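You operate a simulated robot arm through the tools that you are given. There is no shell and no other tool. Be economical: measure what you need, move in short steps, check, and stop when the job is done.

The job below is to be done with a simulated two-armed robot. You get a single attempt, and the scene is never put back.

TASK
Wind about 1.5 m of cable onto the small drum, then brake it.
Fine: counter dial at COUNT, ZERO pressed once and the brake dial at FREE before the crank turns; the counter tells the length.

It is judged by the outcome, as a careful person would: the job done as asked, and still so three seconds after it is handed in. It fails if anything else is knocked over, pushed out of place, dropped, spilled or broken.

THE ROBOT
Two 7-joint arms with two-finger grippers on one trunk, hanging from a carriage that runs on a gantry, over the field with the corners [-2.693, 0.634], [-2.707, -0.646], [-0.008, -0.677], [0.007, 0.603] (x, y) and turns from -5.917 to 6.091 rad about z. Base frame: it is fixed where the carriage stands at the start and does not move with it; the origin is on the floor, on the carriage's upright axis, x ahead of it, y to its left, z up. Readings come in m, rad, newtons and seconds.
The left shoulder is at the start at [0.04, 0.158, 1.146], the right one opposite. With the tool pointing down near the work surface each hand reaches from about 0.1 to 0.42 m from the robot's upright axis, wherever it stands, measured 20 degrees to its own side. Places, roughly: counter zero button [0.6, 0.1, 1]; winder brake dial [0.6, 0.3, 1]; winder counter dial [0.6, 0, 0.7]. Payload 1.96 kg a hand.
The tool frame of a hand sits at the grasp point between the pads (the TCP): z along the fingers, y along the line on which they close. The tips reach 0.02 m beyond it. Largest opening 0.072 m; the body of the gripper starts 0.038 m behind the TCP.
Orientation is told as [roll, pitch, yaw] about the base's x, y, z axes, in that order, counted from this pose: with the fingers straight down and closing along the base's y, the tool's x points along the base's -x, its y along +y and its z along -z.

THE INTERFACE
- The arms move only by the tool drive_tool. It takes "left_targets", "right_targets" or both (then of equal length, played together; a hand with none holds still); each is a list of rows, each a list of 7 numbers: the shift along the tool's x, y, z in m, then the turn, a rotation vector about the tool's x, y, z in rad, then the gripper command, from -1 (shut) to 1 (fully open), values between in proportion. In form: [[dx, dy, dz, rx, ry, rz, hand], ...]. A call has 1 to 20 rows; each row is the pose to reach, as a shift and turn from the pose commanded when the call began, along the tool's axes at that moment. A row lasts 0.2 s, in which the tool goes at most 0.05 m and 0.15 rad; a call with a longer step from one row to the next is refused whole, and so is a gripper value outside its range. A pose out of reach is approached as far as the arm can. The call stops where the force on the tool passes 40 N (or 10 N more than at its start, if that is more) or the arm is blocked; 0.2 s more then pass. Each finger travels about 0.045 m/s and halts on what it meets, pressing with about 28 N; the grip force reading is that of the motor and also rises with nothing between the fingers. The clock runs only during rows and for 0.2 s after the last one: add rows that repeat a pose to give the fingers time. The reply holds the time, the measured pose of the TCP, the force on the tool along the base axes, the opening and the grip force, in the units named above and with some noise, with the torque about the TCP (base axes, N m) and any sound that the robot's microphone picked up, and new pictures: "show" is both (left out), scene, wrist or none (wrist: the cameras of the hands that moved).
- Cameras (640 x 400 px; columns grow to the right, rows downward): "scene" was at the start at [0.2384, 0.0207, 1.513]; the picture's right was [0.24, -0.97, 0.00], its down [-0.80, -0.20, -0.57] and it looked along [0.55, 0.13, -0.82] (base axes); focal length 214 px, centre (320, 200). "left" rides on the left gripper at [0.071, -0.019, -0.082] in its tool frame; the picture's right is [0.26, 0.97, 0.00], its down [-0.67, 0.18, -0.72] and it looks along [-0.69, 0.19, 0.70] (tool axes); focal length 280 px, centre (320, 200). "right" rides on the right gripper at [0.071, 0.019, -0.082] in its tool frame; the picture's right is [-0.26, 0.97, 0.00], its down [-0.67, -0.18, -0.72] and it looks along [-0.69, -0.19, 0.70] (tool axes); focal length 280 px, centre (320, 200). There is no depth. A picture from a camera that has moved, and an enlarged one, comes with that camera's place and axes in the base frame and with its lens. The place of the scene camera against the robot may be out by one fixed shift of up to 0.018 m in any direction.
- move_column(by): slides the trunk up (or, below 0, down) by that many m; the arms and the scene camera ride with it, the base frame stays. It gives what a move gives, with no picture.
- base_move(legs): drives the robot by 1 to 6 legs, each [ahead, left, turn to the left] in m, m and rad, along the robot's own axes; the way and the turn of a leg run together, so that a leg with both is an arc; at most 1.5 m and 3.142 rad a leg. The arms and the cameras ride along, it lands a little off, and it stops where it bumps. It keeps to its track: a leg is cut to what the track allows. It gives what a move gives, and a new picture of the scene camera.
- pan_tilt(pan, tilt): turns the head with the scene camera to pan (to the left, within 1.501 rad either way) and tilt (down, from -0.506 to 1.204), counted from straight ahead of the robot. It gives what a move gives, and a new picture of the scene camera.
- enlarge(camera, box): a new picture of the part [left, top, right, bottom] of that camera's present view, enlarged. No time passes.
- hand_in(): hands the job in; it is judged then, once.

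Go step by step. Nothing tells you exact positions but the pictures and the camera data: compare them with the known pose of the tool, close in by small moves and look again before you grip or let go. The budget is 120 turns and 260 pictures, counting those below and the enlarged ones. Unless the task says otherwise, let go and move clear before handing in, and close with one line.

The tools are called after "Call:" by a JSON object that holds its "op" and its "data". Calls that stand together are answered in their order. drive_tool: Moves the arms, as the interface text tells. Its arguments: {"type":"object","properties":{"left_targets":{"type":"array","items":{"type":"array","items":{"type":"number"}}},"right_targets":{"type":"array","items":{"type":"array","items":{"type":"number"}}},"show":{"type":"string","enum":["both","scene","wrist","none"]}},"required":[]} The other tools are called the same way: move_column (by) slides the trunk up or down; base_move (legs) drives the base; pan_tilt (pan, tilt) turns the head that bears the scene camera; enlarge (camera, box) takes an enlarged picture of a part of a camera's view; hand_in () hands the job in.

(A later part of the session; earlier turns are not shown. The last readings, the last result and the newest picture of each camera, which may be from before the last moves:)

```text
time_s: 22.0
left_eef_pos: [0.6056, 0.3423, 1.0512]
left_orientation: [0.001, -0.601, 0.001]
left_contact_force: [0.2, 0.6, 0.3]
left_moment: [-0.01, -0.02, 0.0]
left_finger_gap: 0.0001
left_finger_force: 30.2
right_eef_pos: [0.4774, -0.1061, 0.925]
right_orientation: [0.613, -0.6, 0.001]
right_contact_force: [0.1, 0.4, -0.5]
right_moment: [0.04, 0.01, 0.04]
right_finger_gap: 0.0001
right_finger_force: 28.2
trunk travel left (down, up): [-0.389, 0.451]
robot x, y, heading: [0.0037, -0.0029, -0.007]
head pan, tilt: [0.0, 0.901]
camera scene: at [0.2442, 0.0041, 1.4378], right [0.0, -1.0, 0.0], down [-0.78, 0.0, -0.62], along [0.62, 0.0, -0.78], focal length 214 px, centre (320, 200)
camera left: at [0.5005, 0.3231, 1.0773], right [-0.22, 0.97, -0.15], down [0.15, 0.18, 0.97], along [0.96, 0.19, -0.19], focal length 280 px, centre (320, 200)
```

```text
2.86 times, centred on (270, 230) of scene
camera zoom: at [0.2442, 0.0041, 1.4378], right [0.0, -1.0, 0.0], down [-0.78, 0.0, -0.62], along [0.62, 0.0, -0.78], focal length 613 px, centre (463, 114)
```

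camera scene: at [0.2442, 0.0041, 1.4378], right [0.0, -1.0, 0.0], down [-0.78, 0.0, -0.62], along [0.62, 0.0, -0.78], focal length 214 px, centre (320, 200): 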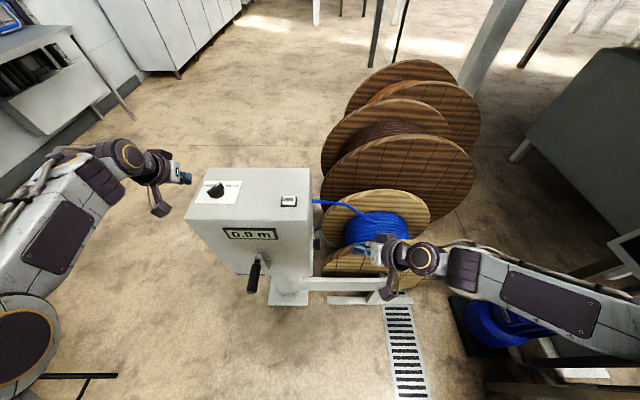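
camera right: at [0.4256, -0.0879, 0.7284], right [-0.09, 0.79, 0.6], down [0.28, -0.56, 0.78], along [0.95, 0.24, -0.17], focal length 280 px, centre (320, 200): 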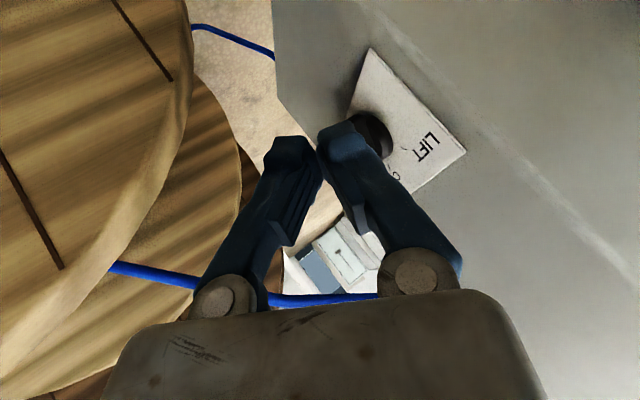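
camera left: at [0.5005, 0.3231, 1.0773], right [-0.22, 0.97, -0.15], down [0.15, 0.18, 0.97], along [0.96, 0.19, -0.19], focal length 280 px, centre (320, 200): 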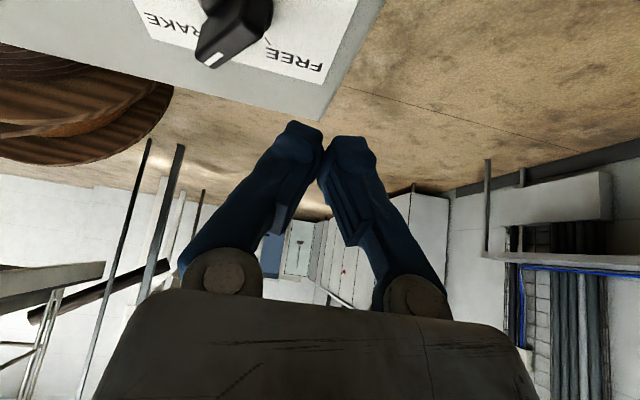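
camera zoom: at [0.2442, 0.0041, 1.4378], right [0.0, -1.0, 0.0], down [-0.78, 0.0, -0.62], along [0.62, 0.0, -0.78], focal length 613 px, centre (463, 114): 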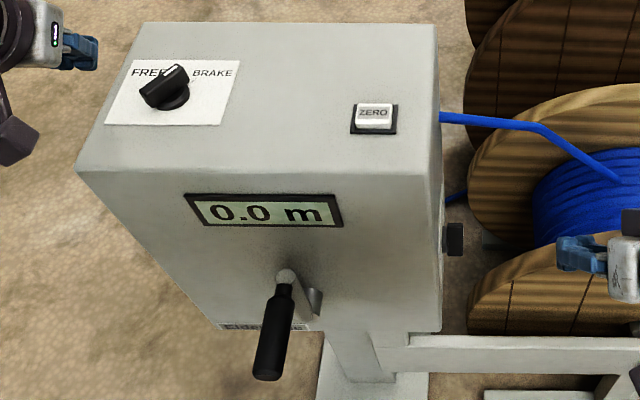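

The counter reads 0.0 m. I'll lower the fingertips beside the brake knob and check.

Call:
{"op": "drive_tool", "data": {"left_targets": [[0.018, 0, 0.03, 0, 0, 0, -1], [0.0363, 0, 0.06, 0, 0, 0, -1]], "show": "wrist"}}

Call:
{"op": "enlarge", "data": {"camera": "scene", "box": [160, 150, 250, 220]}}

```text
time_s: 22.6
left_eef_pos: [0.6113, 0.3368, 0.9814]
left_orientation: [0.0, -0.599, 0.002]
left_contact_force: [0.5, 0.1, -0.3]
left_moment: [-0.01, 0.03, 0.0]
left_finger_gap: 0.0
left_finger_force: 29.5
right_eef_pos: [0.4779, -0.1076, 0.925]
right_orientation: [0.612, -0.6, -0.002]
right_contact_force: [0.9, 0.0, 0.1]
right_moment: [0.04, 0.01, 0.01]
right_finger_gap: 0.0003
right_finger_force: 28.3
trunk travel left (down, up): [-0.389, 0.451]
robot x, y, heading: [-0.0001, -0.0001, 0.0]
head pan, tilt: [0.0, 0.901]
camera left: at [0.5055, 0.3189, 1.0077], right [-0.22, 0.97, -0.15], down [0.15, 0.18, 0.97], along [0.96, 0.19, -0.19], focal length 280 px, centre (320, 200)
```

left: 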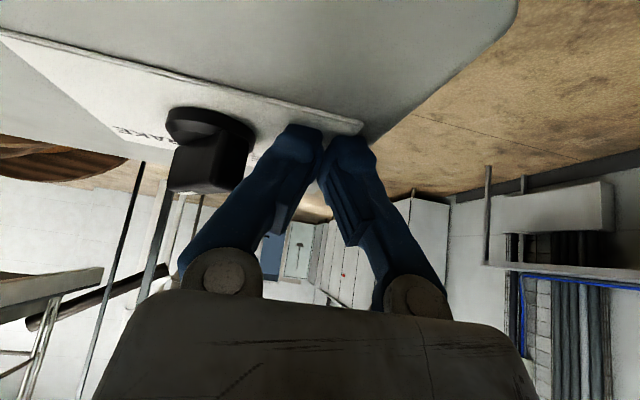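

```text
5.71 times, centred on (205, 185) of scene
camera zoom: at [0.2442, 0.0036, 1.4379], right [0.0, -1.0, 0.0], down [-0.78, 0.0, -0.62], along [0.62, 0.0, -0.78], focal length 1226 px, centre (977, 286)
```

zoom: 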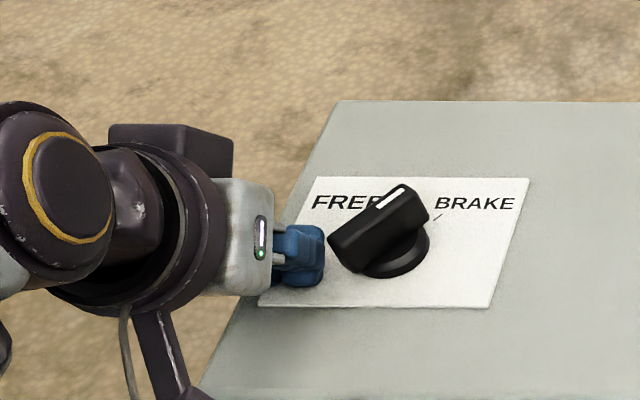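

The knob centre is nearer [0.634, 0.290], so I'll sweep the fingertips around the tail in an arc.

Call:
{"op": "drive_tool", "data": {"left_targets": [[-0.009, -0.012, 0.006, 0, 0, 0, -1], [-0.009, -0.024, 0.006, 0, 0, 0, -1], [-0.0025, -0.026, 0.0017, 0, 0, 0, -1], [0.0033, -0.031, -0.0023, 0, 0, 0, -1], [0.0074, -0.038, -0.0051, 0, 0, 0, -1], [0.0087, -0.044, -0.006, 0, 0, 0, -1], [0.0091, -0.048, -0.0062, 0, 0, 0, -1]], "show": "wrist"}}

Call:
{"op": "enlarge", "data": {"camera": "scene", "box": [160, 150, 250, 220]}}

```text
time_s: 23.9
left_eef_pos: [0.6026, 0.305, 0.9854]
left_orientation: [0.004, -0.607, 0.004]
left_contact_force: [-8.3, 6.7, 13.8]
left_moment: [-0.14, 0.01, 0.05]
left_finger_gap: 0.0
left_finger_force: 29.4
right_eef_pos: [0.4773, -0.1051, 0.9236]
right_orientation: [0.613, -0.6, -0.002]
right_contact_force: [0.1, 0.1, 0.7]
right_moment: [-0.02, -0.03, -0.03]
right_finger_gap: 0.0
right_finger_force: 28.1
trunk travel left (down, up): [-0.389, 0.451]
robot x, y, heading: [0.0012, -0.0021, 0.005]
head pan, tilt: [0.0, 0.901]
stopped in row 6 (left hand): the force on the tool passed its limit (the readings are from after the stop); the commanded pose is now the measured one
camera left: at [0.497, 0.2861, 1.0111], right [-0.22, 0.96, -0.15], down [0.14, 0.18, 0.97], along [0.97, 0.19, -0.18], focal length 280 px, centre (320, 200)
```

left: 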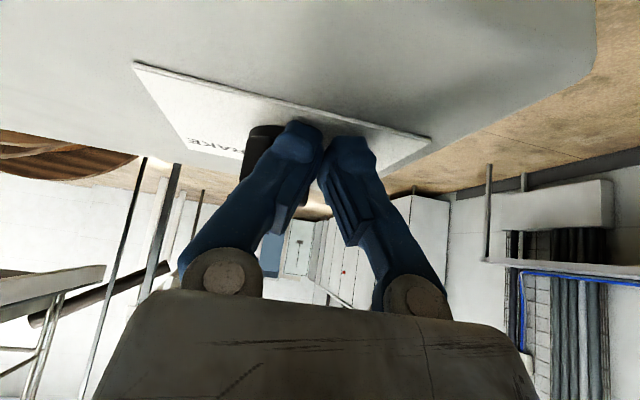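

```text
5.71 times, centred on (205, 185) of scene
camera zoom: at [0.2437, 0.0052, 1.4377], right [0.0, -1.0, 0.0], down [-0.78, 0.0, -0.62], along [0.62, 0.0, -0.78], focal length 1226 px, centre (977, 286)
```

zoom: 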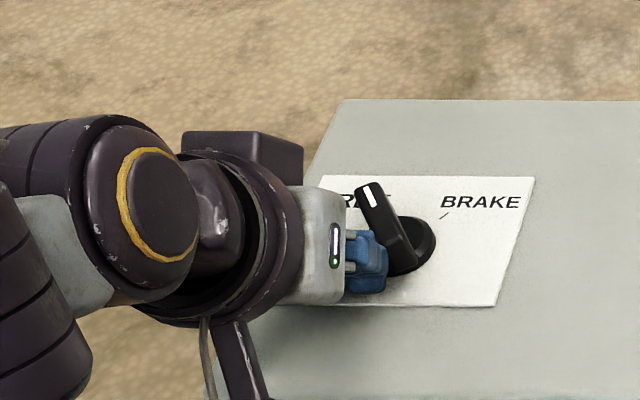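

The pointer has swung to the left. I'll back the fingers off and up to check whether it is at FREE.

Call:
{"op": "drive_tool", "data": {"left_targets": [[0.004, 0.012, -0.002, 0, 0, 0, -1], [0.0, 0.03, -0.03, 0, 0, 0, -1], [-0.01, 0.03, -0.07, 0, 0, 0, -1]], "show": "none"}}

Call:
{"op": "enlarge", "data": {"camera": "scene", "box": [190, 160, 260, 210]}}

Call:
{"op": "enlarge", "data": {"camera": "left", "box": [60, 0, 380, 200]}}

```text
time_s: 24.7
left_eef_pos: [0.5699, 0.3322, 1.0457]
left_orientation: [-0.001, -0.606, 0.0]
left_contact_force: [1.6, 0.3, -0.1]
left_moment: [0.0, -0.01, -0.02]
left_finger_gap: 0.0001
left_finger_force: 29.9
right_eef_pos: [0.4761, -0.1072, 0.9243]
right_orientation: [0.61, -0.599, -0.002]
right_contact_force: [0.1, 0.7, 0.3]
right_moment: [-0.01, 0.03, -0.04]
right_finger_gap: 0.0
right_finger_force: 27.8
trunk travel left (down, up): [-0.389, 0.451]
robot x, y, heading: [0.0029, 0.0028, 0.0]
head pan, tilt: [0.0, 0.901]
```

```text
8.00 times, centred on (225, 185) of scene
camera zoom: at [0.244, 0.0038, 1.4376], right [0.0, -1.0, 0.0], down [-0.78, 0.0, -0.62], along [0.62, 0.0, -0.78], focal length 1716 px, centre (1080, 320)
```

zoom: 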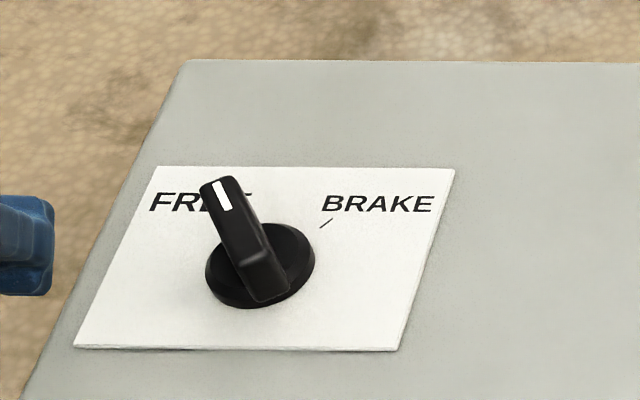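

```text
2.00 times, centred on (220, 100) of left
camera zoom: at [0.4646, 0.3134, 1.0711], right [-0.22, 0.96, -0.15], down [0.15, 0.18, 0.97], along [0.97, 0.19, -0.18], focal length 561 px, centre (520, 400)
```

zoom: 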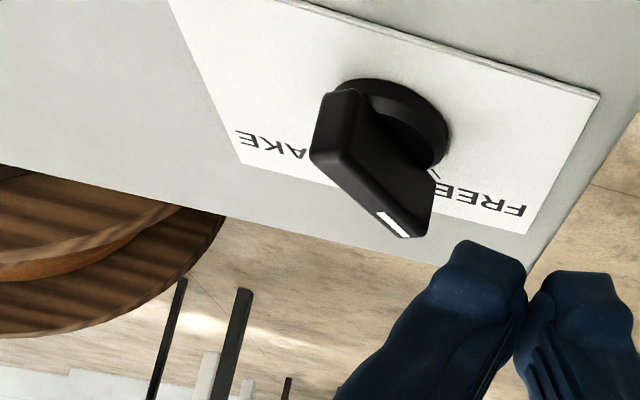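

The pointer lines up with the FREE tick. Next I'll retract both hands, lower the trunk for the crank, and look at it head-on with the left camera.

Call:
{"op": "drive_tool", "data": {"left_targets": [[0.029, -0.016, -0.025, 0, 0, 0, -1], [0.058, -0.032, -0.05, 0, 0, 0, 0], [0.087, -0.048, -0.074, 0, 0, 0, 1], [0.116, -0.064, -0.099, 0, 0, 0, 1], [0.1455, -0.08, -0.124, 0, 0, 0, 1]], "right_targets": [[0.003, 0.007, -0.042, 0, 0, 0, -1], [0.006, 0.014, -0.083, 0, 0, 0, -1], [0.009, 0.022, -0.125, 0, 0, 0, -1], [0.012, 0.029, -0.167, 0, 0, 0, -1], [0.0143, 0.036, -0.2085, 0, 0, 0, -1]], "show": "none"}}

Call:
{"op": "move_column", "data": {"by": -0.2}}

Call:
{"op": "enlarge", "data": {"camera": "left", "box": [0, 0, 640, 400]}}

Call:
{"op": "enlarge", "data": {"camera": "scene", "box": [0, 0, 640, 400]}}

```text
time_s: 25.9
left_eef_pos: [0.3996, 0.272, 1.0591]
left_orientation: [-0.044, -0.615, 0.03]
left_contact_force: [0.2, -1.1, 0.1]
left_moment: [0.0, -0.01, -0.02]
left_finger_gap: 0.0719
left_finger_force: 0.0
left hand out of reach, approached as far as the arm can: row 5
right_eef_pos: [0.3548, -0.1985, 1.0689]
right_orientation: [0.611, -0.599, 0.0]
right_contact_force: [-0.6, 0.0, -0.6]
right_moment: [0.03, 0.05, 0.0]
right_finger_gap: 0.0
right_finger_force: 27.9
trunk travel left (down, up): [-0.389, 0.451]
robot x, y, heading: [0.0005, 0.001, -0.002]
head pan, tilt: [0.0, 0.901]
```

```text
time_s: 28.1
left_eef_pos: [0.401, 0.274, 0.8567]
left_orientation: [-0.041, -0.605, 0.032]
left_contact_force: [0.8, -0.6, 0.7]
left_moment: [0.02, 0.02, -0.01]
left_finger_gap: 0.072
left_finger_force: 0.1
right_eef_pos: [0.3569, -0.1982, 0.8686]
right_orientation: [0.612, -0.601, -0.001]
right_contact_force: [0.8, -0.7, 0.5]
right_moment: [0.02, -0.01, -0.01]
right_finger_gap: 0.0
right_finger_force: 27.8
trunk travel left (down, up): [-0.189, 0.651]
robot x, y, heading: [0.002, -0.0013, -0.0]
head pan, tilt: [0.0, 0.901]
```

```text
1.00 times, centred on (320, 200) of left (not enlarged: the box is as wide or as high as the picture)
camera zoom: at [0.2943, 0.2559, 0.8833], right [-0.22, 0.96, -0.18], down [0.14, 0.22, 0.97], along [0.96, 0.19, -0.19], focal length 280 px, centre (320, 200)
```

zoom: 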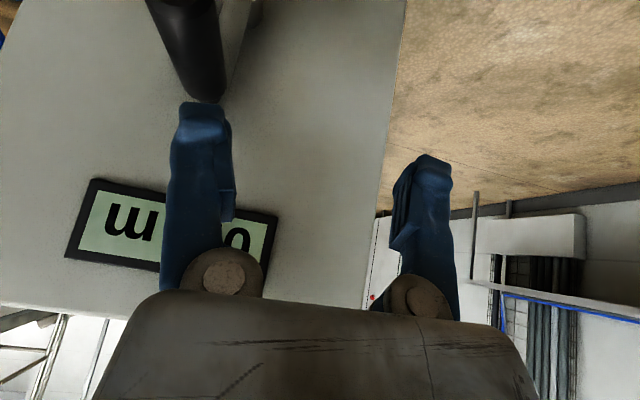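

```text
1.00 times, centred on (320, 200) of scene (not enlarged: the box is as wide or as high as the picture)
camera zoom: at [0.2442, 0.0039, 1.2379], right [0.0, -1.0, 0.0], down [-0.78, 0.0, -0.62], along [0.62, 0.0, -0.78], focal length 214 px, centre (320, 200)
```

zoom: 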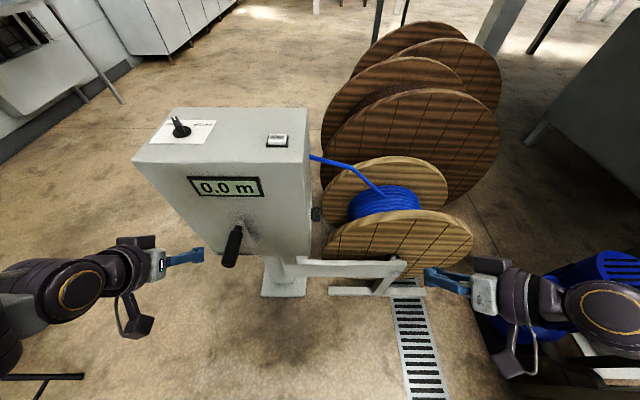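

Call:
{"op": "enlarge", "data": {"camera": "scene", "box": [170, 160, 290, 280]}}

```text
3.33 times, centred on (230, 220) of scene
camera zoom: at [0.2442, 0.0039, 1.2379], right [0.0, -1.0, 0.0], down [-0.78, 0.0, -0.62], along [0.62, 0.0, -0.78], focal length 715 px, centre (620, 133)
```

zoom: 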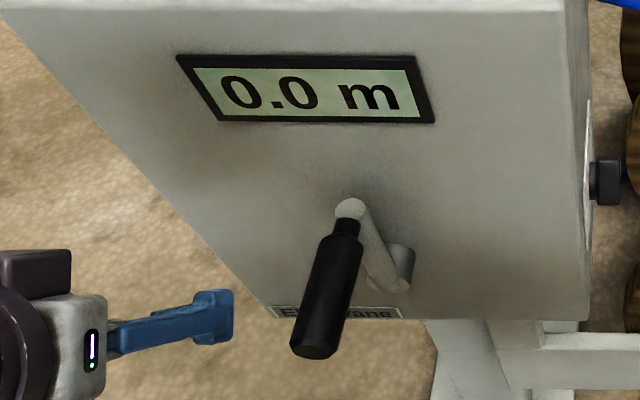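

The crank arm points straight up: its axis is near [0.52, 0.20, 0.66], radius ≈0.11, and the black handle runs along x from 0.41 to 0.51 at z≈0.77. I'll back the base 8 cm so the left arm has comfortable room for the full circle.

Call:
{"op": "base_move", "data": {"legs": [[-0.08, 0, 0]]}}

```text
time_s: 29.1
left_eef_pos: [0.3196, 0.2743, 0.8566]
left_orientation: [-0.042, -0.606, 0.032]
left_contact_force: [0.2, -0.6, -0.5]
left_moment: [0.01, -0.03, 0.01]
left_finger_gap: 0.0722
left_finger_force: 0.0
right_eef_pos: [0.2774, -0.1985, 0.8687]
right_orientation: [0.611, -0.598, -0.001]
right_contact_force: [0.2, -0.1, -0.5]
right_moment: [-0.01, 0.0, -0.03]
right_finger_gap: 0.0002
right_finger_force: 27.9
trunk travel left (down, up): [-0.189, 0.651]
robot x, y, heading: [-0.0769, 0.0031, 0.003]
head pan, tilt: [0.0, 0.901]
camera scene: at [0.1645, 0.0039, 1.2377], right [0.0, -1.0, 0.0], down [-0.78, 0.0, -0.62], along [0.62, 0.0, -0.78], focal length 214 px, centre (320, 200)
```

scene: 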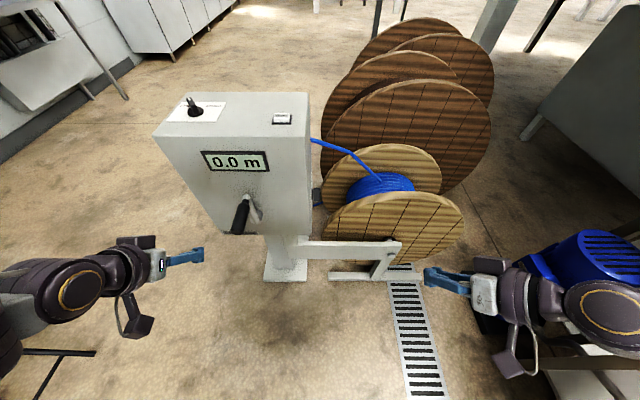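

Call:
{"op": "drive_tool", "data": {"left_targets": [[-0.03, -0.012, 0.02, 0, -0.05, 0, 1], [-0.06, -0.025, 0.041, 0, -0.1, 0, 1], [-0.09, -0.038, 0.062, 0, -0.15, 0, 1], [-0.12, -0.05, 0.082, 0, -0.2, 0, 1], [-0.12, -0.05, 0.082, 0, -0.2, 0, 1]]}}

```text
time_s: 30.3
left_eef_pos: [0.4656, 0.2248, 0.8587]
left_orientation: [-0.05, -0.807, 0.042]
left_contact_force: [-0.8, 0.2, 0.0]
left_moment: [0.0, -0.02, 0.0]
left_finger_gap: 0.0719
left_finger_force: 0.1
right_eef_pos: [0.2766, -0.1983, 0.8679]
right_orientation: [0.611, -0.602, -0.003]
right_contact_force: [0.3, -0.2, 1.0]
right_moment: [-0.01, -0.02, 0.0]
right_finger_gap: 0.0
right_finger_force: 28.1
trunk travel left (down, up): [-0.189, 0.651]
robot x, y, heading: [-0.0785, 0.0011, 0.001]
head pan, tilt: [0.0, 0.901]
camera scene: at [0.1647, 0.004, 1.2377], right [0.0, -1.0, 0.0], down [-0.78, 0.0, -0.62], along [0.62, 0.0, -0.78], focal length 214 px, centre (320, 200)
camera left: at [0.357, 0.2059, 0.8642], right [-0.19, 0.96, -0.22], down [-0.05, 0.22, 0.97], along [0.98, 0.19, 0.01], focal length 280 px, centre (320, 200)
```

scene: 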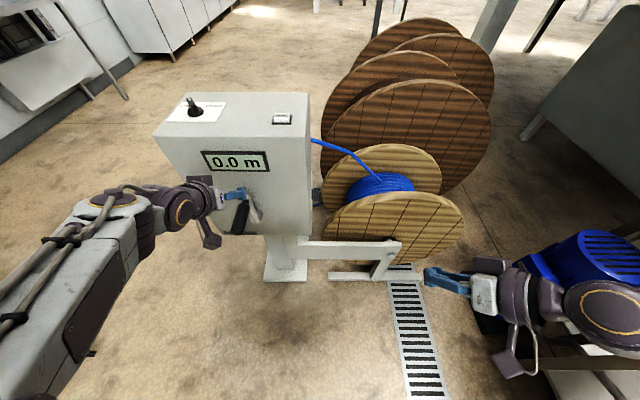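
left: 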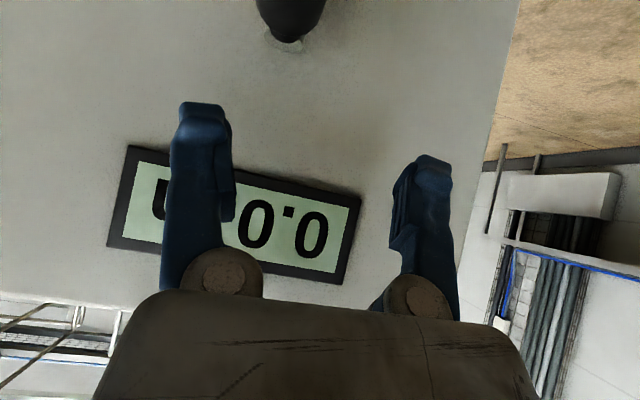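

Call:
{"op": "drive_tool", "data": {"left_targets": [[0.01, -0.025, 0.006, 0, 0, 0, 1], [0.045, -0.025, 0.027, 0, 0, 0, 1], [0.078, -0.025, 0.047, 0, 0, 0, 1]]}}

Call:
{"op": "enlarge", "data": {"camera": "scene", "box": [180, 160, 290, 260]}}

```text
time_s: 31.1
left_eef_pos: [0.4468, 0.1941, 0.7714]
left_orientation: [-0.05, -0.805, 0.043]
left_contact_force: [-0.6, -0.8, 0.3]
left_moment: [0.01, -0.01, 0.03]
left_finger_gap: 0.0721
left_finger_force: 0.0
right_eef_pos: [0.2768, -0.1983, 0.8691]
right_orientation: [0.611, -0.599, -0.002]
right_contact_force: [-0.2, -0.6, 0.4]
right_moment: [0.03, 0.0, 0.02]
right_finger_gap: 0.0
right_finger_force: 28.1
trunk travel left (down, up): [-0.189, 0.651]
robot x, y, heading: [-0.0819, -0.0004, -0.0]
head pan, tilt: [0.0, 0.901]
camera scene: at [0.1649, 0.0035, 1.2378], right [0.0, -1.0, 0.0], down [-0.78, 0.0, -0.62], along [0.62, 0.0, -0.78], focal length 214 px, centre (320, 200)
camera left: at [0.3377, 0.1757, 0.7769], right [-0.19, 0.96, -0.22], down [-0.05, 0.22, 0.97], along [0.98, 0.2, 0.01], focal length 280 px, centre (320, 200)
```

scene: 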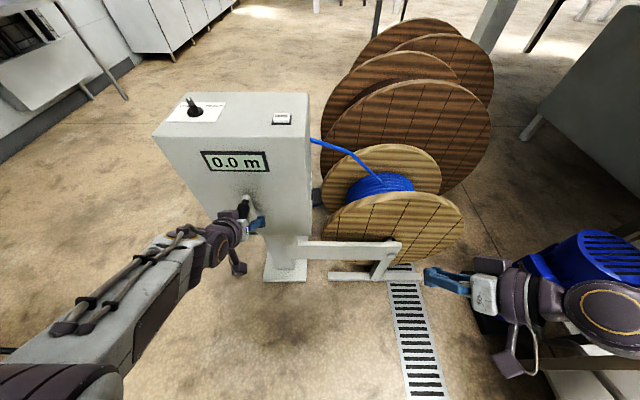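
left: 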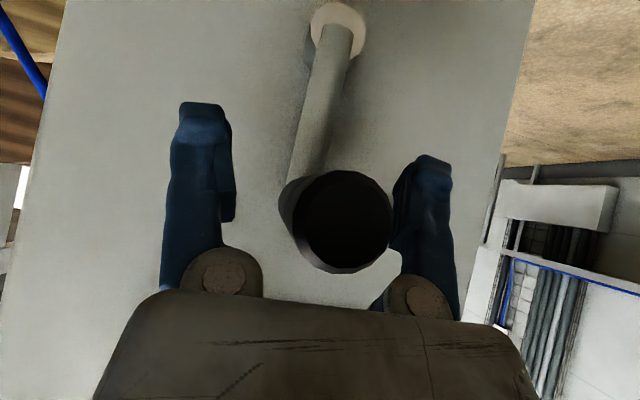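

```text
4.00 times, centred on (235, 210) of scene
camera zoom: at [0.1649, 0.0035, 1.2378], right [0.0, -1.0, 0.0], down [-0.78, 0.0, -0.62], along [0.62, 0.0, -0.78], focal length 858 px, centre (660, 160)
```

zoom: 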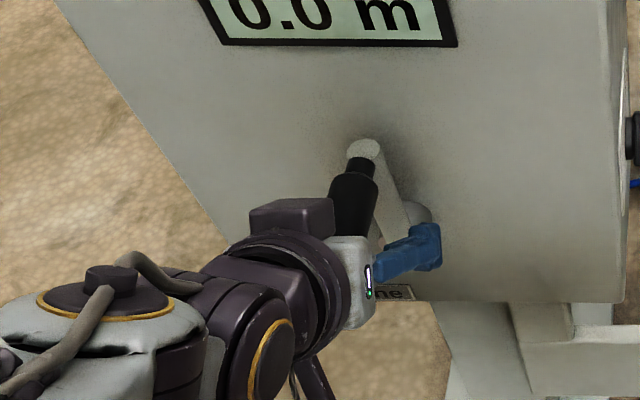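

The handle sits between the fingers, about 23 mm thick with its axis at y≈0.199, z≈0.778. I'll centre on it and close.

Call:
{"op": "drive_tool", "data": {"left_targets": [[-0.003, 0.005, -0.003, 0, 0, 0, 1], [-0.003, 0.005, -0.003, 0, 0, 0, -1], [-0.003, 0.005, -0.003, 0, 0, 0, -1], [-0.003, 0.005, -0.003, 0, 0, 0, -1], [-0.003, 0.005, -0.003, 0, 0, 0, -1]], "show": "wrist"}}

```text
time_s: 32.3
left_eef_pos: [0.4455, 0.1991, 0.7761]
left_orientation: [-0.051, -0.807, 0.043]
left_contact_force: [1.4, -3.9, -3.9]
left_moment: [-0.09, -0.31, -0.12]
left_finger_gap: 0.0233
left_finger_force: 31.0
right_eef_pos: [0.278, -0.1987, 0.8685]
right_orientation: [0.611, -0.601, -0.003]
right_contact_force: [-1.0, 0.3, 0.1]
right_moment: [0.01, -0.01, -0.01]
right_finger_gap: 0.0
right_finger_force: 27.6
trunk travel left (down, up): [-0.189, 0.651]
robot x, y, heading: [-0.0757, 0.0009, 0.001]
head pan, tilt: [0.0, 0.901]
camera left: at [0.3374, 0.1802, 0.7807], right [-0.19, 0.96, -0.22], down [-0.05, 0.22, 0.97], along [0.98, 0.19, 0.01], focal length 280 px, centre (320, 200)
```

left: 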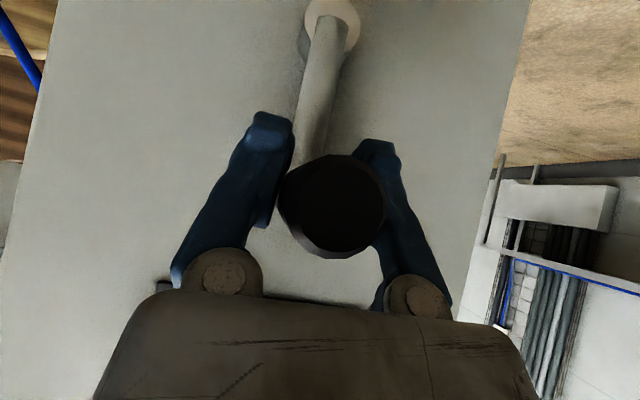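

The handle is gripped (gap 0.023). I'll try a 40° clockwise turn (top toward the drum) and watch the forces and the counter.

Call:
{"op": "drive_tool", "data": {"left_targets": [[0.0018, -0.0197, 0.0016, 0, 0, 0, -1], [0.0062, -0.0388, 0.0056, 0, 0, 0, -1], [0.0127, -0.0565, 0.0117, 0, 0, 0, -1], [0.0215, -0.0724, 0.0199, 0, 0, 0, -1]]}}

Call:
{"op": "enlarge", "data": {"camera": "scene", "box": [180, 130, 300, 260]}}

```text
time_s: 33.3
left_eef_pos: [0.445, 0.1252, 0.7451]
left_orientation: [-0.052, -0.799, 0.041]
left_contact_force: [8.7, 5.8, -25.3]
left_moment: [-0.51, 0.5, -0.34]
left_finger_gap: 0.0226
left_finger_force: 40.6
right_eef_pos: [0.2771, -0.1995, 0.8685]
right_orientation: [0.61, -0.6, -0.002]
right_contact_force: [0.0, -0.6, -0.2]
right_moment: [0.04, 0.02, 0.02]
right_finger_gap: 0.0
right_finger_force: 28.2
trunk travel left (down, up): [-0.189, 0.651]
robot x, y, heading: [-0.0799, -0.0001, -0.0]
head pan, tilt: [0.0, 0.901]
camera scene: at [0.1649, 0.0031, 1.2373], right [0.0, -1.0, 0.0], down [-0.78, 0.0, -0.62], along [0.62, 0.0, -0.78], focal length 214 px, centre (320, 200)
camera left: at [0.3356, 0.1068, 0.7523], right [-0.19, 0.96, -0.22], down [-0.04, 0.22, 0.97], along [0.98, 0.19, 0.0], focal length 280 px, centre (320, 200)
```

scene: 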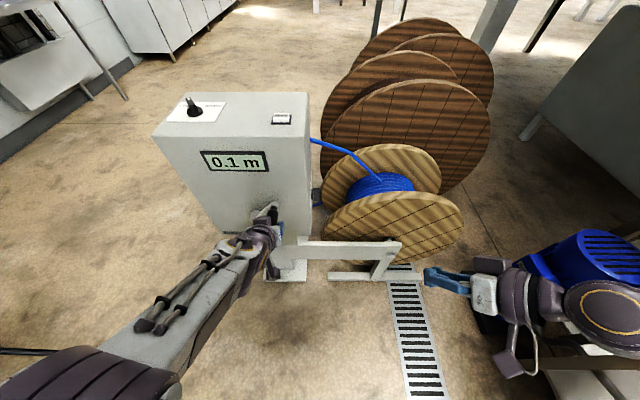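
left: 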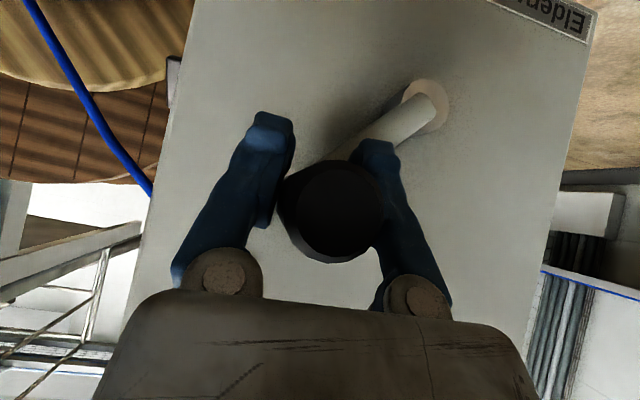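

```text
3.08 times, centred on (240, 195) of scene
camera zoom: at [0.1649, 0.0031, 1.2373], right [0.0, -1.0, 0.0], down [-0.78, 0.0, -0.62], along [0.62, 0.0, -0.78], focal length 660 px, centre (566, 215)
```

zoom: 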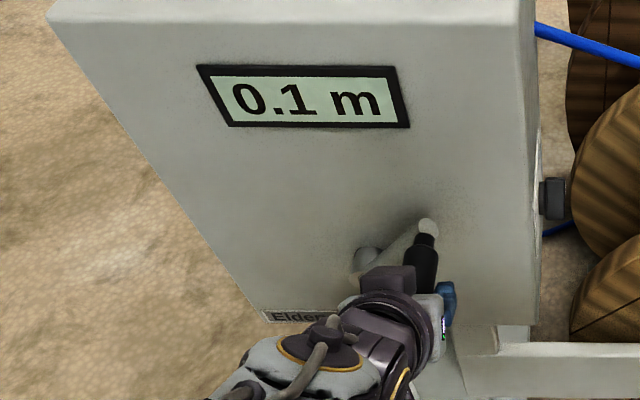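

Clockwise counts up, and the display shows 0.1 m. The measured path fits a radius of about 0.104 around z≈0.672, so I'll continue with that circle to 125°.

Call:
{"op": "drive_tool", "data": {"left_targets": [[0.0247, -0.0199, 0.0235, 0, 0, 0, -1], [0.0502, -0.028, 0.0478, 0, 0, 0, -1], [0.0761, -0.0236, 0.0726, 0, 0, 0, -1], [0.0994, -0.0072, 0.0949, 0, 0, 0, -1]], "show": "wrist"}}

Call:
{"op": "enlarge", "data": {"camera": "scene", "box": [180, 130, 300, 260]}}

```text
time_s: 34.3
left_eef_pos: [0.4445, 0.0905, 0.6241]
left_orientation: [-0.081, -0.795, 0.041]
left_contact_force: [3.3, -28.0, -33.1]
left_moment: [0.49, 0.05, 0.33]
left_finger_gap: 0.0058
left_finger_force: 29.9
right_eef_pos: [0.2772, -0.2054, 0.8682]
right_orientation: [0.607, -0.6, -0.005]
right_contact_force: [1.8, 0.7, -0.2]
right_moment: [-0.03, 0.02, -0.08]
right_finger_gap: 0.0
right_finger_force: 27.6
trunk travel left (down, up): [-0.189, 0.651]
robot x, y, heading: [-0.0757, 0.0002, -0.002]
head pan, tilt: [0.0, 0.901]
stopped in row 4 (left hand): the force on the tool passed its limit (the readings are from after the stop); the commanded pose is now the measured one
camera left: at [0.3339, 0.0738, 0.6304], right [-0.17, 0.96, -0.24], down [-0.04, 0.24, 0.97], along [0.99, 0.17, -0.01], focal length 280 px, centre (320, 200)
```

left: 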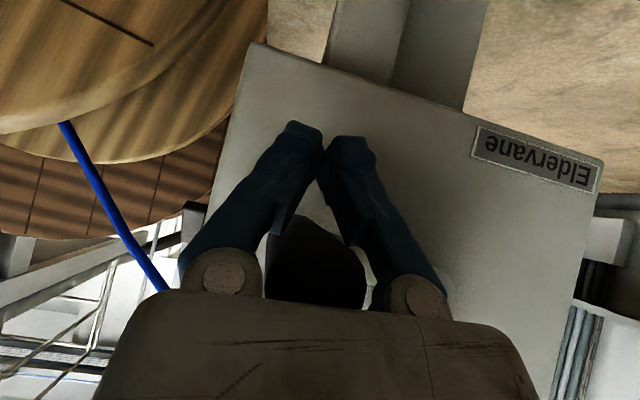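

```text
3.08 times, centred on (240, 195) of scene
camera zoom: at [0.1655, -0.0012, 1.2363], right [0.0, -1.0, 0.0], down [-0.78, 0.0, -0.62], along [0.62, 0.0, -0.78], focal length 660 px, centre (566, 215)
```

zoom: 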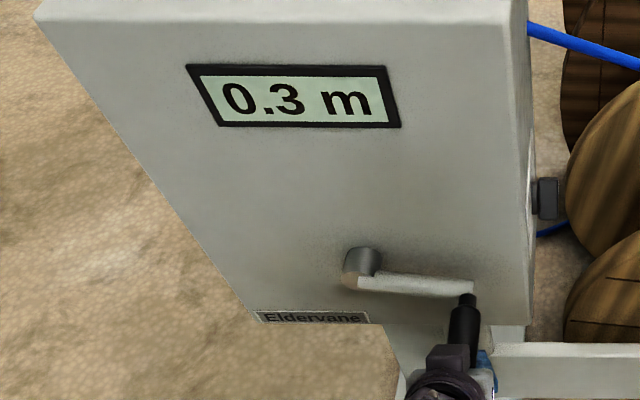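

The handle has slid up between the fingers and is now caged behind the closed tips, with the crank at ~100° and 0.3 m on the counter. That cage can drive it without friction, so I'll re-fit the circle (centre y≈0.201, z≈0.664, r≈0.112) and keep going.

Call:
{"op": "drive_tool", "data": {"left_targets": [[0.0211, 0.0152, 0.0203, 0, 0, 0, -1], [0.0417, 0.0418, 0.0398, 0, 0, 0, -1], [0.0545, 0.0766, 0.0516, 0, 0, 0, -1], [0.0583, 0.1152, 0.0544, 0, 0, 0, -1], [0.0523, 0.153, 0.0476, 0, 0, 0, -1]], "show": "wrist"}}

Call:
{"op": "enlarge", "data": {"camera": "scene", "box": [180, 130, 300, 260]}}

```text
time_s: 34.6
left_eef_pos: [0.444, 0.0934, 0.6175]
left_orientation: [-0.093, -0.815, 0.04]
left_contact_force: [-5.3, -22.1, -27.5]
left_moment: [0.79, -0.56, 0.07]
left_finger_gap: 0.0001
left_finger_force: 29.4
right_eef_pos: [0.2741, -0.2043, 0.8682]
right_orientation: [0.609, -0.599, -0.006]
right_contact_force: [1.3, 0.2, 1.0]
right_moment: [-0.02, -0.02, 0.0]
right_finger_gap: 0.0
right_finger_force: 28.6
trunk travel left (down, up): [-0.189, 0.651]
robot x, y, heading: [-0.0772, -0.0004, -0.007]
head pan, tilt: [0.0, 0.901]
stopped in row 1 (left hand): the force on the tool passed its limit (the readings are from after the stop); the commanded pose is now the measured one
camera left: at [0.3354, 0.0782, 0.621], right [-0.15, 0.96, -0.25], down [-0.05, 0.25, 0.97], along [0.99, 0.16, 0.01], focal length 280 px, centre (320, 200)
```

left: 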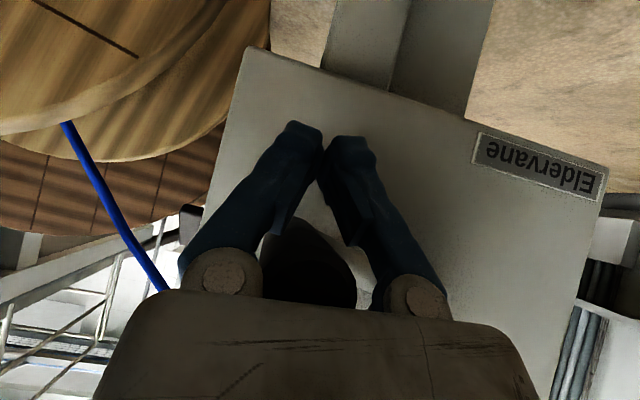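

```text
3.08 times, centred on (240, 195) of scene
camera zoom: at [0.1634, -0.0005, 1.237], right [0.0, -1.0, 0.0], down [-0.78, 0.0, -0.62], along [0.62, 0.0, -0.78], focal length 660 px, centre (566, 215)
```

zoom: 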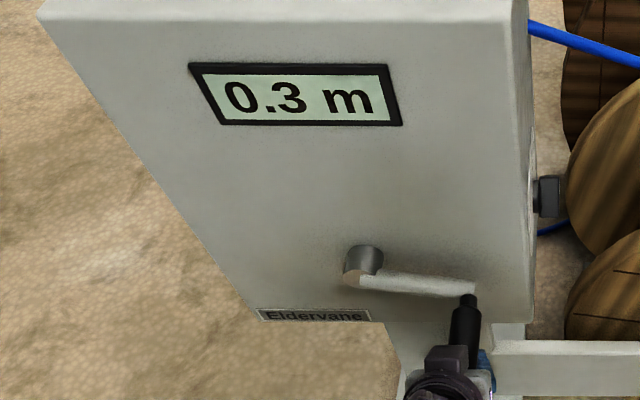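

The fingers wedged under the handle, so strain built up before the palm took over. I'll loosen the fingers to a slack cage, relieve the strain, and push straight down a little to see the real resistance.

Call:
{"op": "drive_tool", "data": {"left_targets": [[0, -0.003, 0, 0, 0, 0, -0.65], [0, -0.003, 0, 0, 0, 0, -0.65], [0.0044, -0.0026, 0.0041, 0, 0, 0, -0.65], [0.0087, -0.0022, 0.0082, 0, 0, 0, -0.65]], "show": "wrist"}}

```text
time_s: 35.6
left_eef_pos: [0.45, 0.0973, 0.6087]
left_orientation: [-0.083, -0.828, 0.043]
left_contact_force: [-1.6, -8.1, -11.3]
left_moment: [0.32, -0.11, 0.07]
left_finger_gap: 0.0157
left_finger_force: 2.1
right_eef_pos: [0.2753, -0.2034, 0.8696]
right_orientation: [0.61, -0.598, -0.004]
right_contact_force: [-0.2, -0.1, 0.8]
right_moment: [-0.03, 0.04, 0.01]
right_finger_gap: 0.0
right_finger_force: 27.6
trunk travel left (down, up): [-0.189, 0.651]
robot x, y, heading: [-0.0766, -0.004, -0.003]
head pan, tilt: [0.0, 0.901]
camera left: at [0.3407, 0.0808, 0.6125], right [-0.16, 0.96, -0.25], down [-0.07, 0.24, 0.97], along [0.98, 0.17, 0.03], focal length 280 px, centre (320, 200)
```

left: 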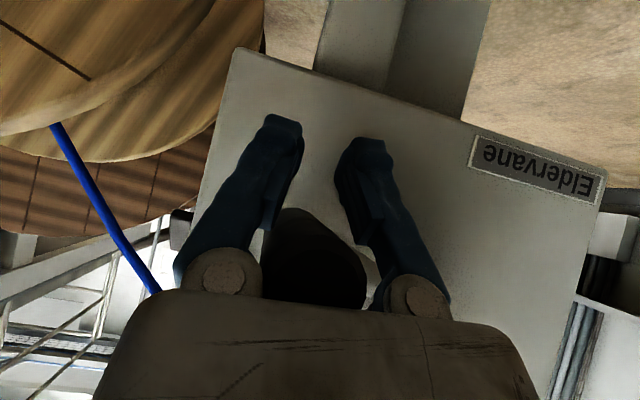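

The heavy drum's inertia seems to explain the slip, so I should turn more slowly and smoothly. The handle is now near (y 0.096, z 0.631). I'll open, recentre the pads on it, level the roll, and look.

Call:
{"op": "drive_tool", "data": {"left_targets": [[0, 0, 0, 0, 0, 0, 0.6], [0, 0, 0, 0, 0, 0, 0.6], [-0.005, -0.0005, -0.005, -0.018, 0, 0.02, 0.6], [-0.01, -0.001, -0.01, -0.037, 0, 0.04, 0.6], [-0.0162, -0.0013, -0.0148, -0.056, 0, 0.061, 0.6]], "show": "wrist"}}

Call:
{"op": "enlarge", "data": {"camera": "scene", "box": [180, 130, 300, 260]}}

```text
time_s: 36.8
left_eef_pos: [0.449, 0.0989, 0.6321]
left_orientation: [0.04, -0.828, -0.05]
left_contact_force: [-0.5, -0.5, 0.0]
left_moment: [0.01, 0.02, 0.02]
left_finger_gap: 0.0577
left_finger_force: 0.1
right_eef_pos: [0.2763, -0.2016, 0.8685]
right_orientation: [0.612, -0.6, -0.006]
right_contact_force: [0.2, 0.5, -0.3]
right_moment: [0.02, -0.01, -0.01]
right_finger_gap: 0.0
right_finger_force: 28.2
trunk travel left (down, up): [-0.189, 0.651]
robot x, y, heading: [-0.0788, -0.0039, -0.006]
head pan, tilt: [0.0, 0.901]
camera left: at [0.3406, 0.0826, 0.6338], right [-0.16, 0.97, -0.17], down [-0.07, 0.16, 0.98], along [0.99, 0.17, 0.04], focal length 280 px, centre (320, 200)
```

left: 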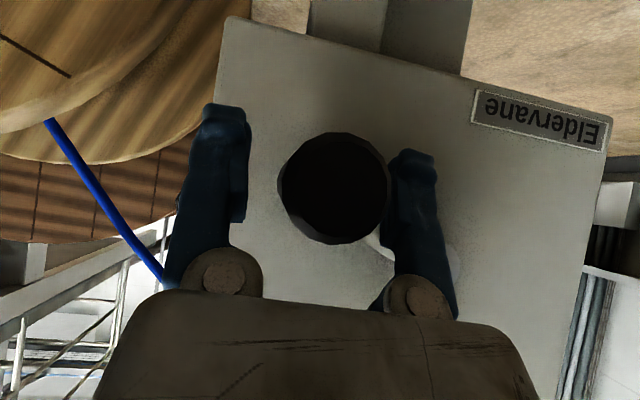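

```text
3.08 times, centred on (240, 195) of scene
camera zoom: at [0.1647, 0.0019, 1.2378], right [0.0, -1.0, 0.0], down [-0.78, 0.0, -0.62], along [0.62, 0.0, -0.78], focal length 660 px, centre (566, 215)
```

zoom: 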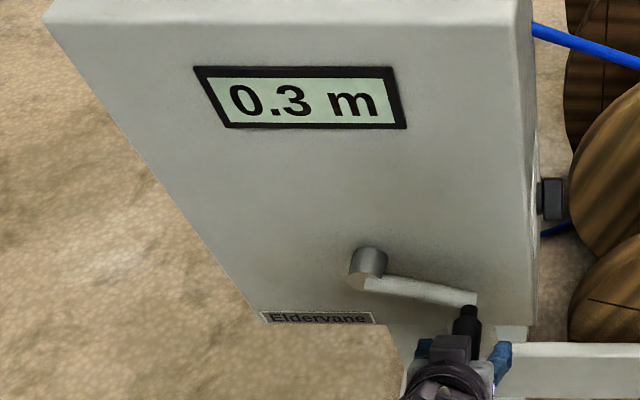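

The handle sits neatly centred between the pads and the crank holds its place. I'll grip again and turn slowly with ramped steps from 107° to 194°.

Call:
{"op": "drive_tool", "data": {"left_targets": [[-0.0008, -0.002, -0.0007, 0, 0, 0, -1], [-0.0008, -0.002, -0.0007, 0, 0, 0, -1], [-0.0008, -0.002, -0.0007, 0, 0, 0, -1], [-0.0008, -0.002, -0.0007, 0, 0, 0, -1], [0.0019, -0.0015, 0.0018, 0, 0, 0, -1], [0.0073, 0.0011, 0.0066, 0, 0, 0, -1], [0.0151, 0.006, 0.0136, 0, 0, 0, -1], [0.0237, 0.0128, 0.0213, 0, 0, 0, -1], [0.0318, 0.0212, 0.0284, 0, 0, 0, -1], [0.0388, 0.0307, 0.0347, 0, 0, 0, -1], [0.0452, 0.0413, 0.0402, 0, 0, 0, -1], [0.0504, 0.0529, 0.0446, 0, 0, 0, -1], [0.0547, 0.0651, 0.0482, 0, 0, 0, -1], [0.0578, 0.078, 0.0507, 0, 0, 0, -1], [0.0597, 0.0914, 0.0521, 0, 0, 0, -1], [0.0603, 0.1049, 0.0523, 0, 0, 0, -1], [0.06, 0.1164, 0.0517, 0, 0, 0, -1], [0.0594, 0.124, 0.0508, 0, 0, 0, -1], [0.0588, 0.1277, 0.0502, 0, 0, 0, -1]], "show": "wrist"}}

Call:
{"op": "enlarge", "data": {"camera": "scene", "box": [180, 130, 300, 260]}}

```text
time_s: 39.8
left_eef_pos: [0.4519, 0.1689, 0.5544]
left_orientation: [0.026, -0.821, -0.049]
left_contact_force: [21.9, -9.3, -37.4]
left_moment: [0.38, -0.28, -0.48]
left_finger_gap: 0.0186
left_finger_force: 39.4
right_eef_pos: [0.2786, -0.2045, 0.8691]
right_orientation: [0.61, -0.602, -0.008]
right_contact_force: [0.3, 0.5, -0.1]
right_moment: [-0.02, -0.01, 0.03]
right_finger_gap: 0.0004
right_finger_force: 28.5
trunk travel left (down, up): [-0.189, 0.651]
robot x, y, heading: [-0.0793, -0.0033, -0.003]
head pan, tilt: [0.0, 0.901]
stopped in row 14 (left hand): the force on the tool passed its limit (the readings are from after the stop); the commanded pose is now the measured one
camera left: at [0.3427, 0.1527, 0.5571], right [-0.15, 0.97, -0.17], down [-0.06, 0.17, 0.98], along [0.99, 0.16, 0.03], focal length 280 px, centre (320, 200)
```

left: 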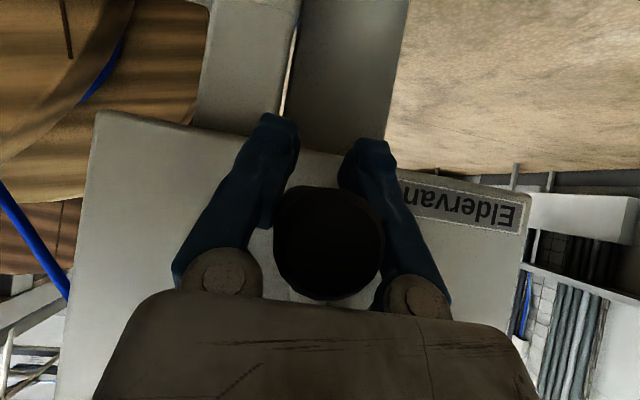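

```text
3.08 times, centred on (240, 195) of scene
camera zoom: at [0.1674, -0.0002, 1.2377], right [-0.01, -1.0, 0.0], down [-0.78, 0.0, -0.62], along [0.62, 0.0, -0.78], focal length 660 px, centre (566, 215)
```

zoom: 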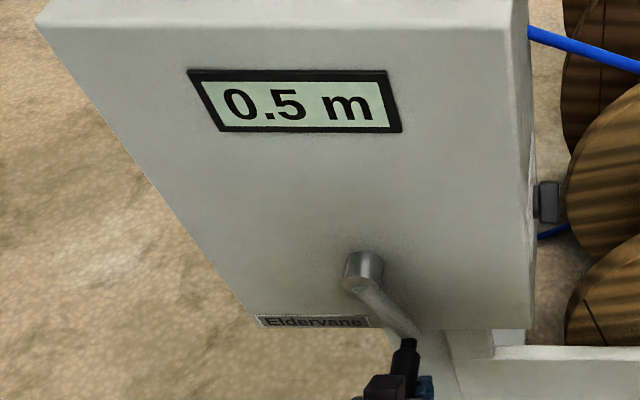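

The counter reads 0.5 m at about 163°, roughly 1.1 m per turn, so I need about 480° in total. Squeezing pushes the handle to the palm, so I'll use a loose cage with the tips nearly closed behind it and follow the refined circle (centre 0.197/0.670, r 0.105).

Call:
{"op": "drive_tool", "data": {"left_targets": [[0.0005, -0.0026, 0.0006, 0, 0, 0, -0.6], [0.0005, -0.0026, 0.0006, 0, 0, 0, -0.6], [0.0018, 0.0027, 0.0015, 0, 0, 0, -0.6], [0.0034, 0.0116, 0.0027, 0, 0, 0, -0.6], [0.0047, 0.0243, 0.0034, 0, 0, 0, -0.6], [0.0049, 0.0372, 0.003, 0, 0, 0, -0.6], [0.0039, 0.0498, 0.0016, 0, 0, 0, -0.6], [0.0019, 0.0623, -0.0008, 0, 0, 0, -0.6], [-0.0014, 0.0742, -0.0043, 0, 0, 0, -0.6], [-0.0056, 0.0855, -0.0087, 0, 0, 0, -0.6], [-0.0109, 0.0959, -0.014, 0, 0, 0, -0.6]], "show": "wrist"}}

Call:
{"op": "enlarge", "data": {"camera": "scene", "box": [180, 130, 300, 260]}}

```text
time_s: 42.2
left_eef_pos: [0.4509, 0.273, 0.5798]
left_orientation: [0.034, -0.832, -0.051]
left_contact_force: [-7.2, 0.2, 8.9]
left_moment: [0.29, 0.53, 0.19]
left_finger_gap: 0.0186
left_finger_force: 40.0
right_eef_pos: [0.2755, -0.1974, 0.8697]
right_orientation: [0.612, -0.6, -0.007]
right_contact_force: [0.3, 0.7, 0.0]
right_moment: [-0.03, 0.03, -0.04]
right_finger_gap: 0.0
right_finger_force: 27.4
trunk travel left (down, up): [-0.189, 0.651]
robot x, y, heading: [-0.0801, -0.0035, -0.001]
head pan, tilt: [0.0, 0.901]
camera left: at [0.3412, 0.256, 0.5803], right [-0.15, 0.97, -0.17], down [-0.07, 0.16, 0.98], along [0.99, 0.16, 0.04], focal length 280 px, centre (320, 200)
```

left: 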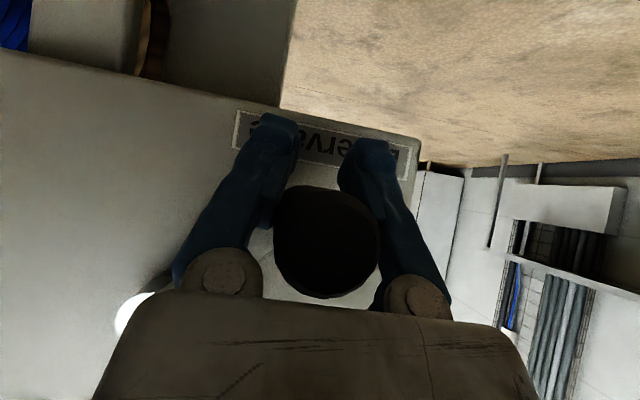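

```text
3.08 times, centred on (240, 195) of scene
camera zoom: at [0.1638, 0.0032, 1.2385], right [0.0, -1.0, 0.0], down [-0.78, 0.0, -0.62], along [0.62, 0.0, -0.78], focal length 660 px, centre (566, 215)
```

zoom: 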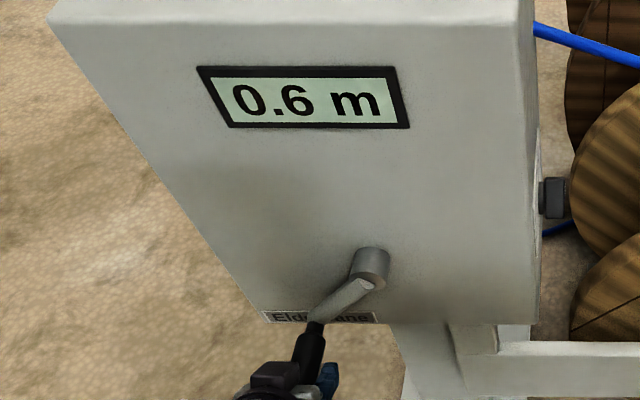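

That went smoothly with low forces; the counter reads 0.6 m at ≈223°. I'll continue the circle up to about 337°.

Call:
{"op": "drive_tool", "data": {"left_targets": [[-0.0037, 0.0036, -0.0034, 0, 0, 0, -0.8], [-0.0085, 0.0099, -0.008, 0, 0, 0, -0.8], [-0.016, 0.0175, -0.0151, 0, 0, 0, -0.8], [-0.024, 0.024, -0.0226, 0, 0, 0, -0.8], [-0.0328, 0.0289, -0.0307, 0, 0, 0, -0.8], [-0.0418, 0.0324, -0.039, 0, 0, 0, -0.8], [-0.0511, 0.0343, -0.0476, 0, 0, 0, -0.8], [-0.0606, 0.0348, -0.0562, 0, 0, 0, -0.8], [-0.07, 0.0336, -0.0647, 0, 0, 0, -0.8], [-0.0793, 0.0309, -0.0732, 0, 0, 0, -0.8], [-0.0884, 0.0267, -0.0812, 0, 0, 0, -0.8], [-0.097, 0.021, -0.0889, 0, 0, 0, -0.8], [-0.105, 0.014, -0.096, 0, 0, 0, -0.8], [-0.1124, 0.0057, -0.1024, 0, 0, 0, -0.8], [-0.1191, -0.0037, -0.1082, 0, 0, 0, -0.8], [-0.1248, -0.014, -0.1131, 0, 0, 0, -0.8], [-0.1283, -0.022, -0.116, 0, 0, 0, -0.8], [-0.1302, -0.027, -0.1176, 0, 0, 0, -0.8]], "show": "wrist"}}

Call:
{"op": "enlarge", "data": {"camera": "scene", "box": [180, 130, 300, 260]}}

```text
time_s: 46.0
left_eef_pos: [0.449, 0.233, 0.7502]
left_orientation: [0.03, -0.824, -0.045]
left_contact_force: [4.8, -4.1, -17.8]
left_moment: [0.26, -1.1, -0.18]
left_finger_gap: 0.0091
left_finger_force: 23.9
right_eef_pos: [0.2772, -0.2049, 0.8682]
right_orientation: [0.609, -0.598, -0.005]
right_contact_force: [0.5, -0.7, 0.1]
right_moment: [0.01, -0.01, -0.02]
right_finger_gap: 0.0001
right_finger_force: 27.6
trunk travel left (down, up): [-0.189, 0.651]
robot x, y, heading: [-0.079, -0.0026, -0.011]
head pan, tilt: [0.0, 0.901]
camera left: at [0.339, 0.2183, 0.7521], right [-0.15, 0.97, -0.17], down [-0.06, 0.17, 0.98], along [0.99, 0.16, 0.04], focal length 280 px, centre (320, 200)
```

left: 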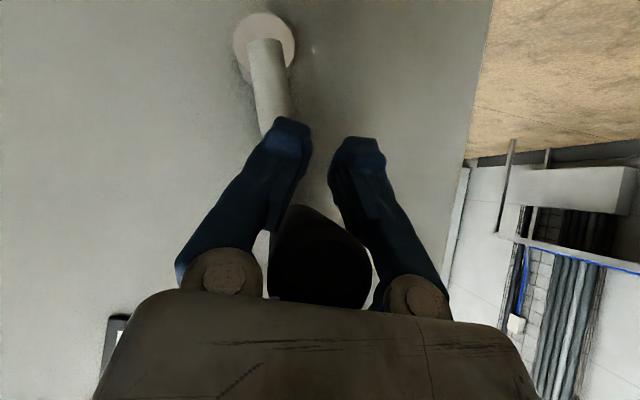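

```text
3.08 times, centred on (240, 195) of scene
camera zoom: at [0.1647, -0.0002, 1.2376], right [0.0, -1.0, 0.0], down [-0.78, 0.0, -0.62], along [0.62, 0.0, -0.78], focal length 660 px, centre (566, 215)
```

zoom: 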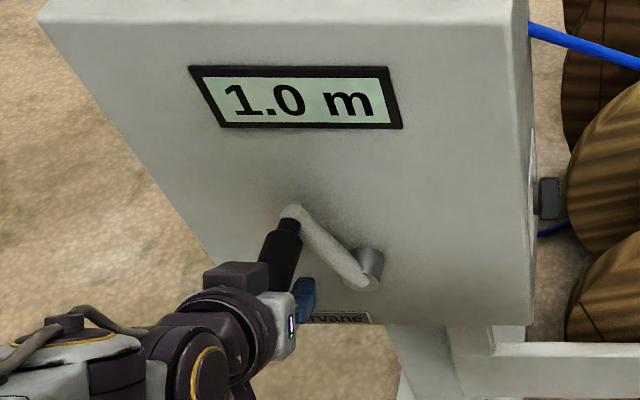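

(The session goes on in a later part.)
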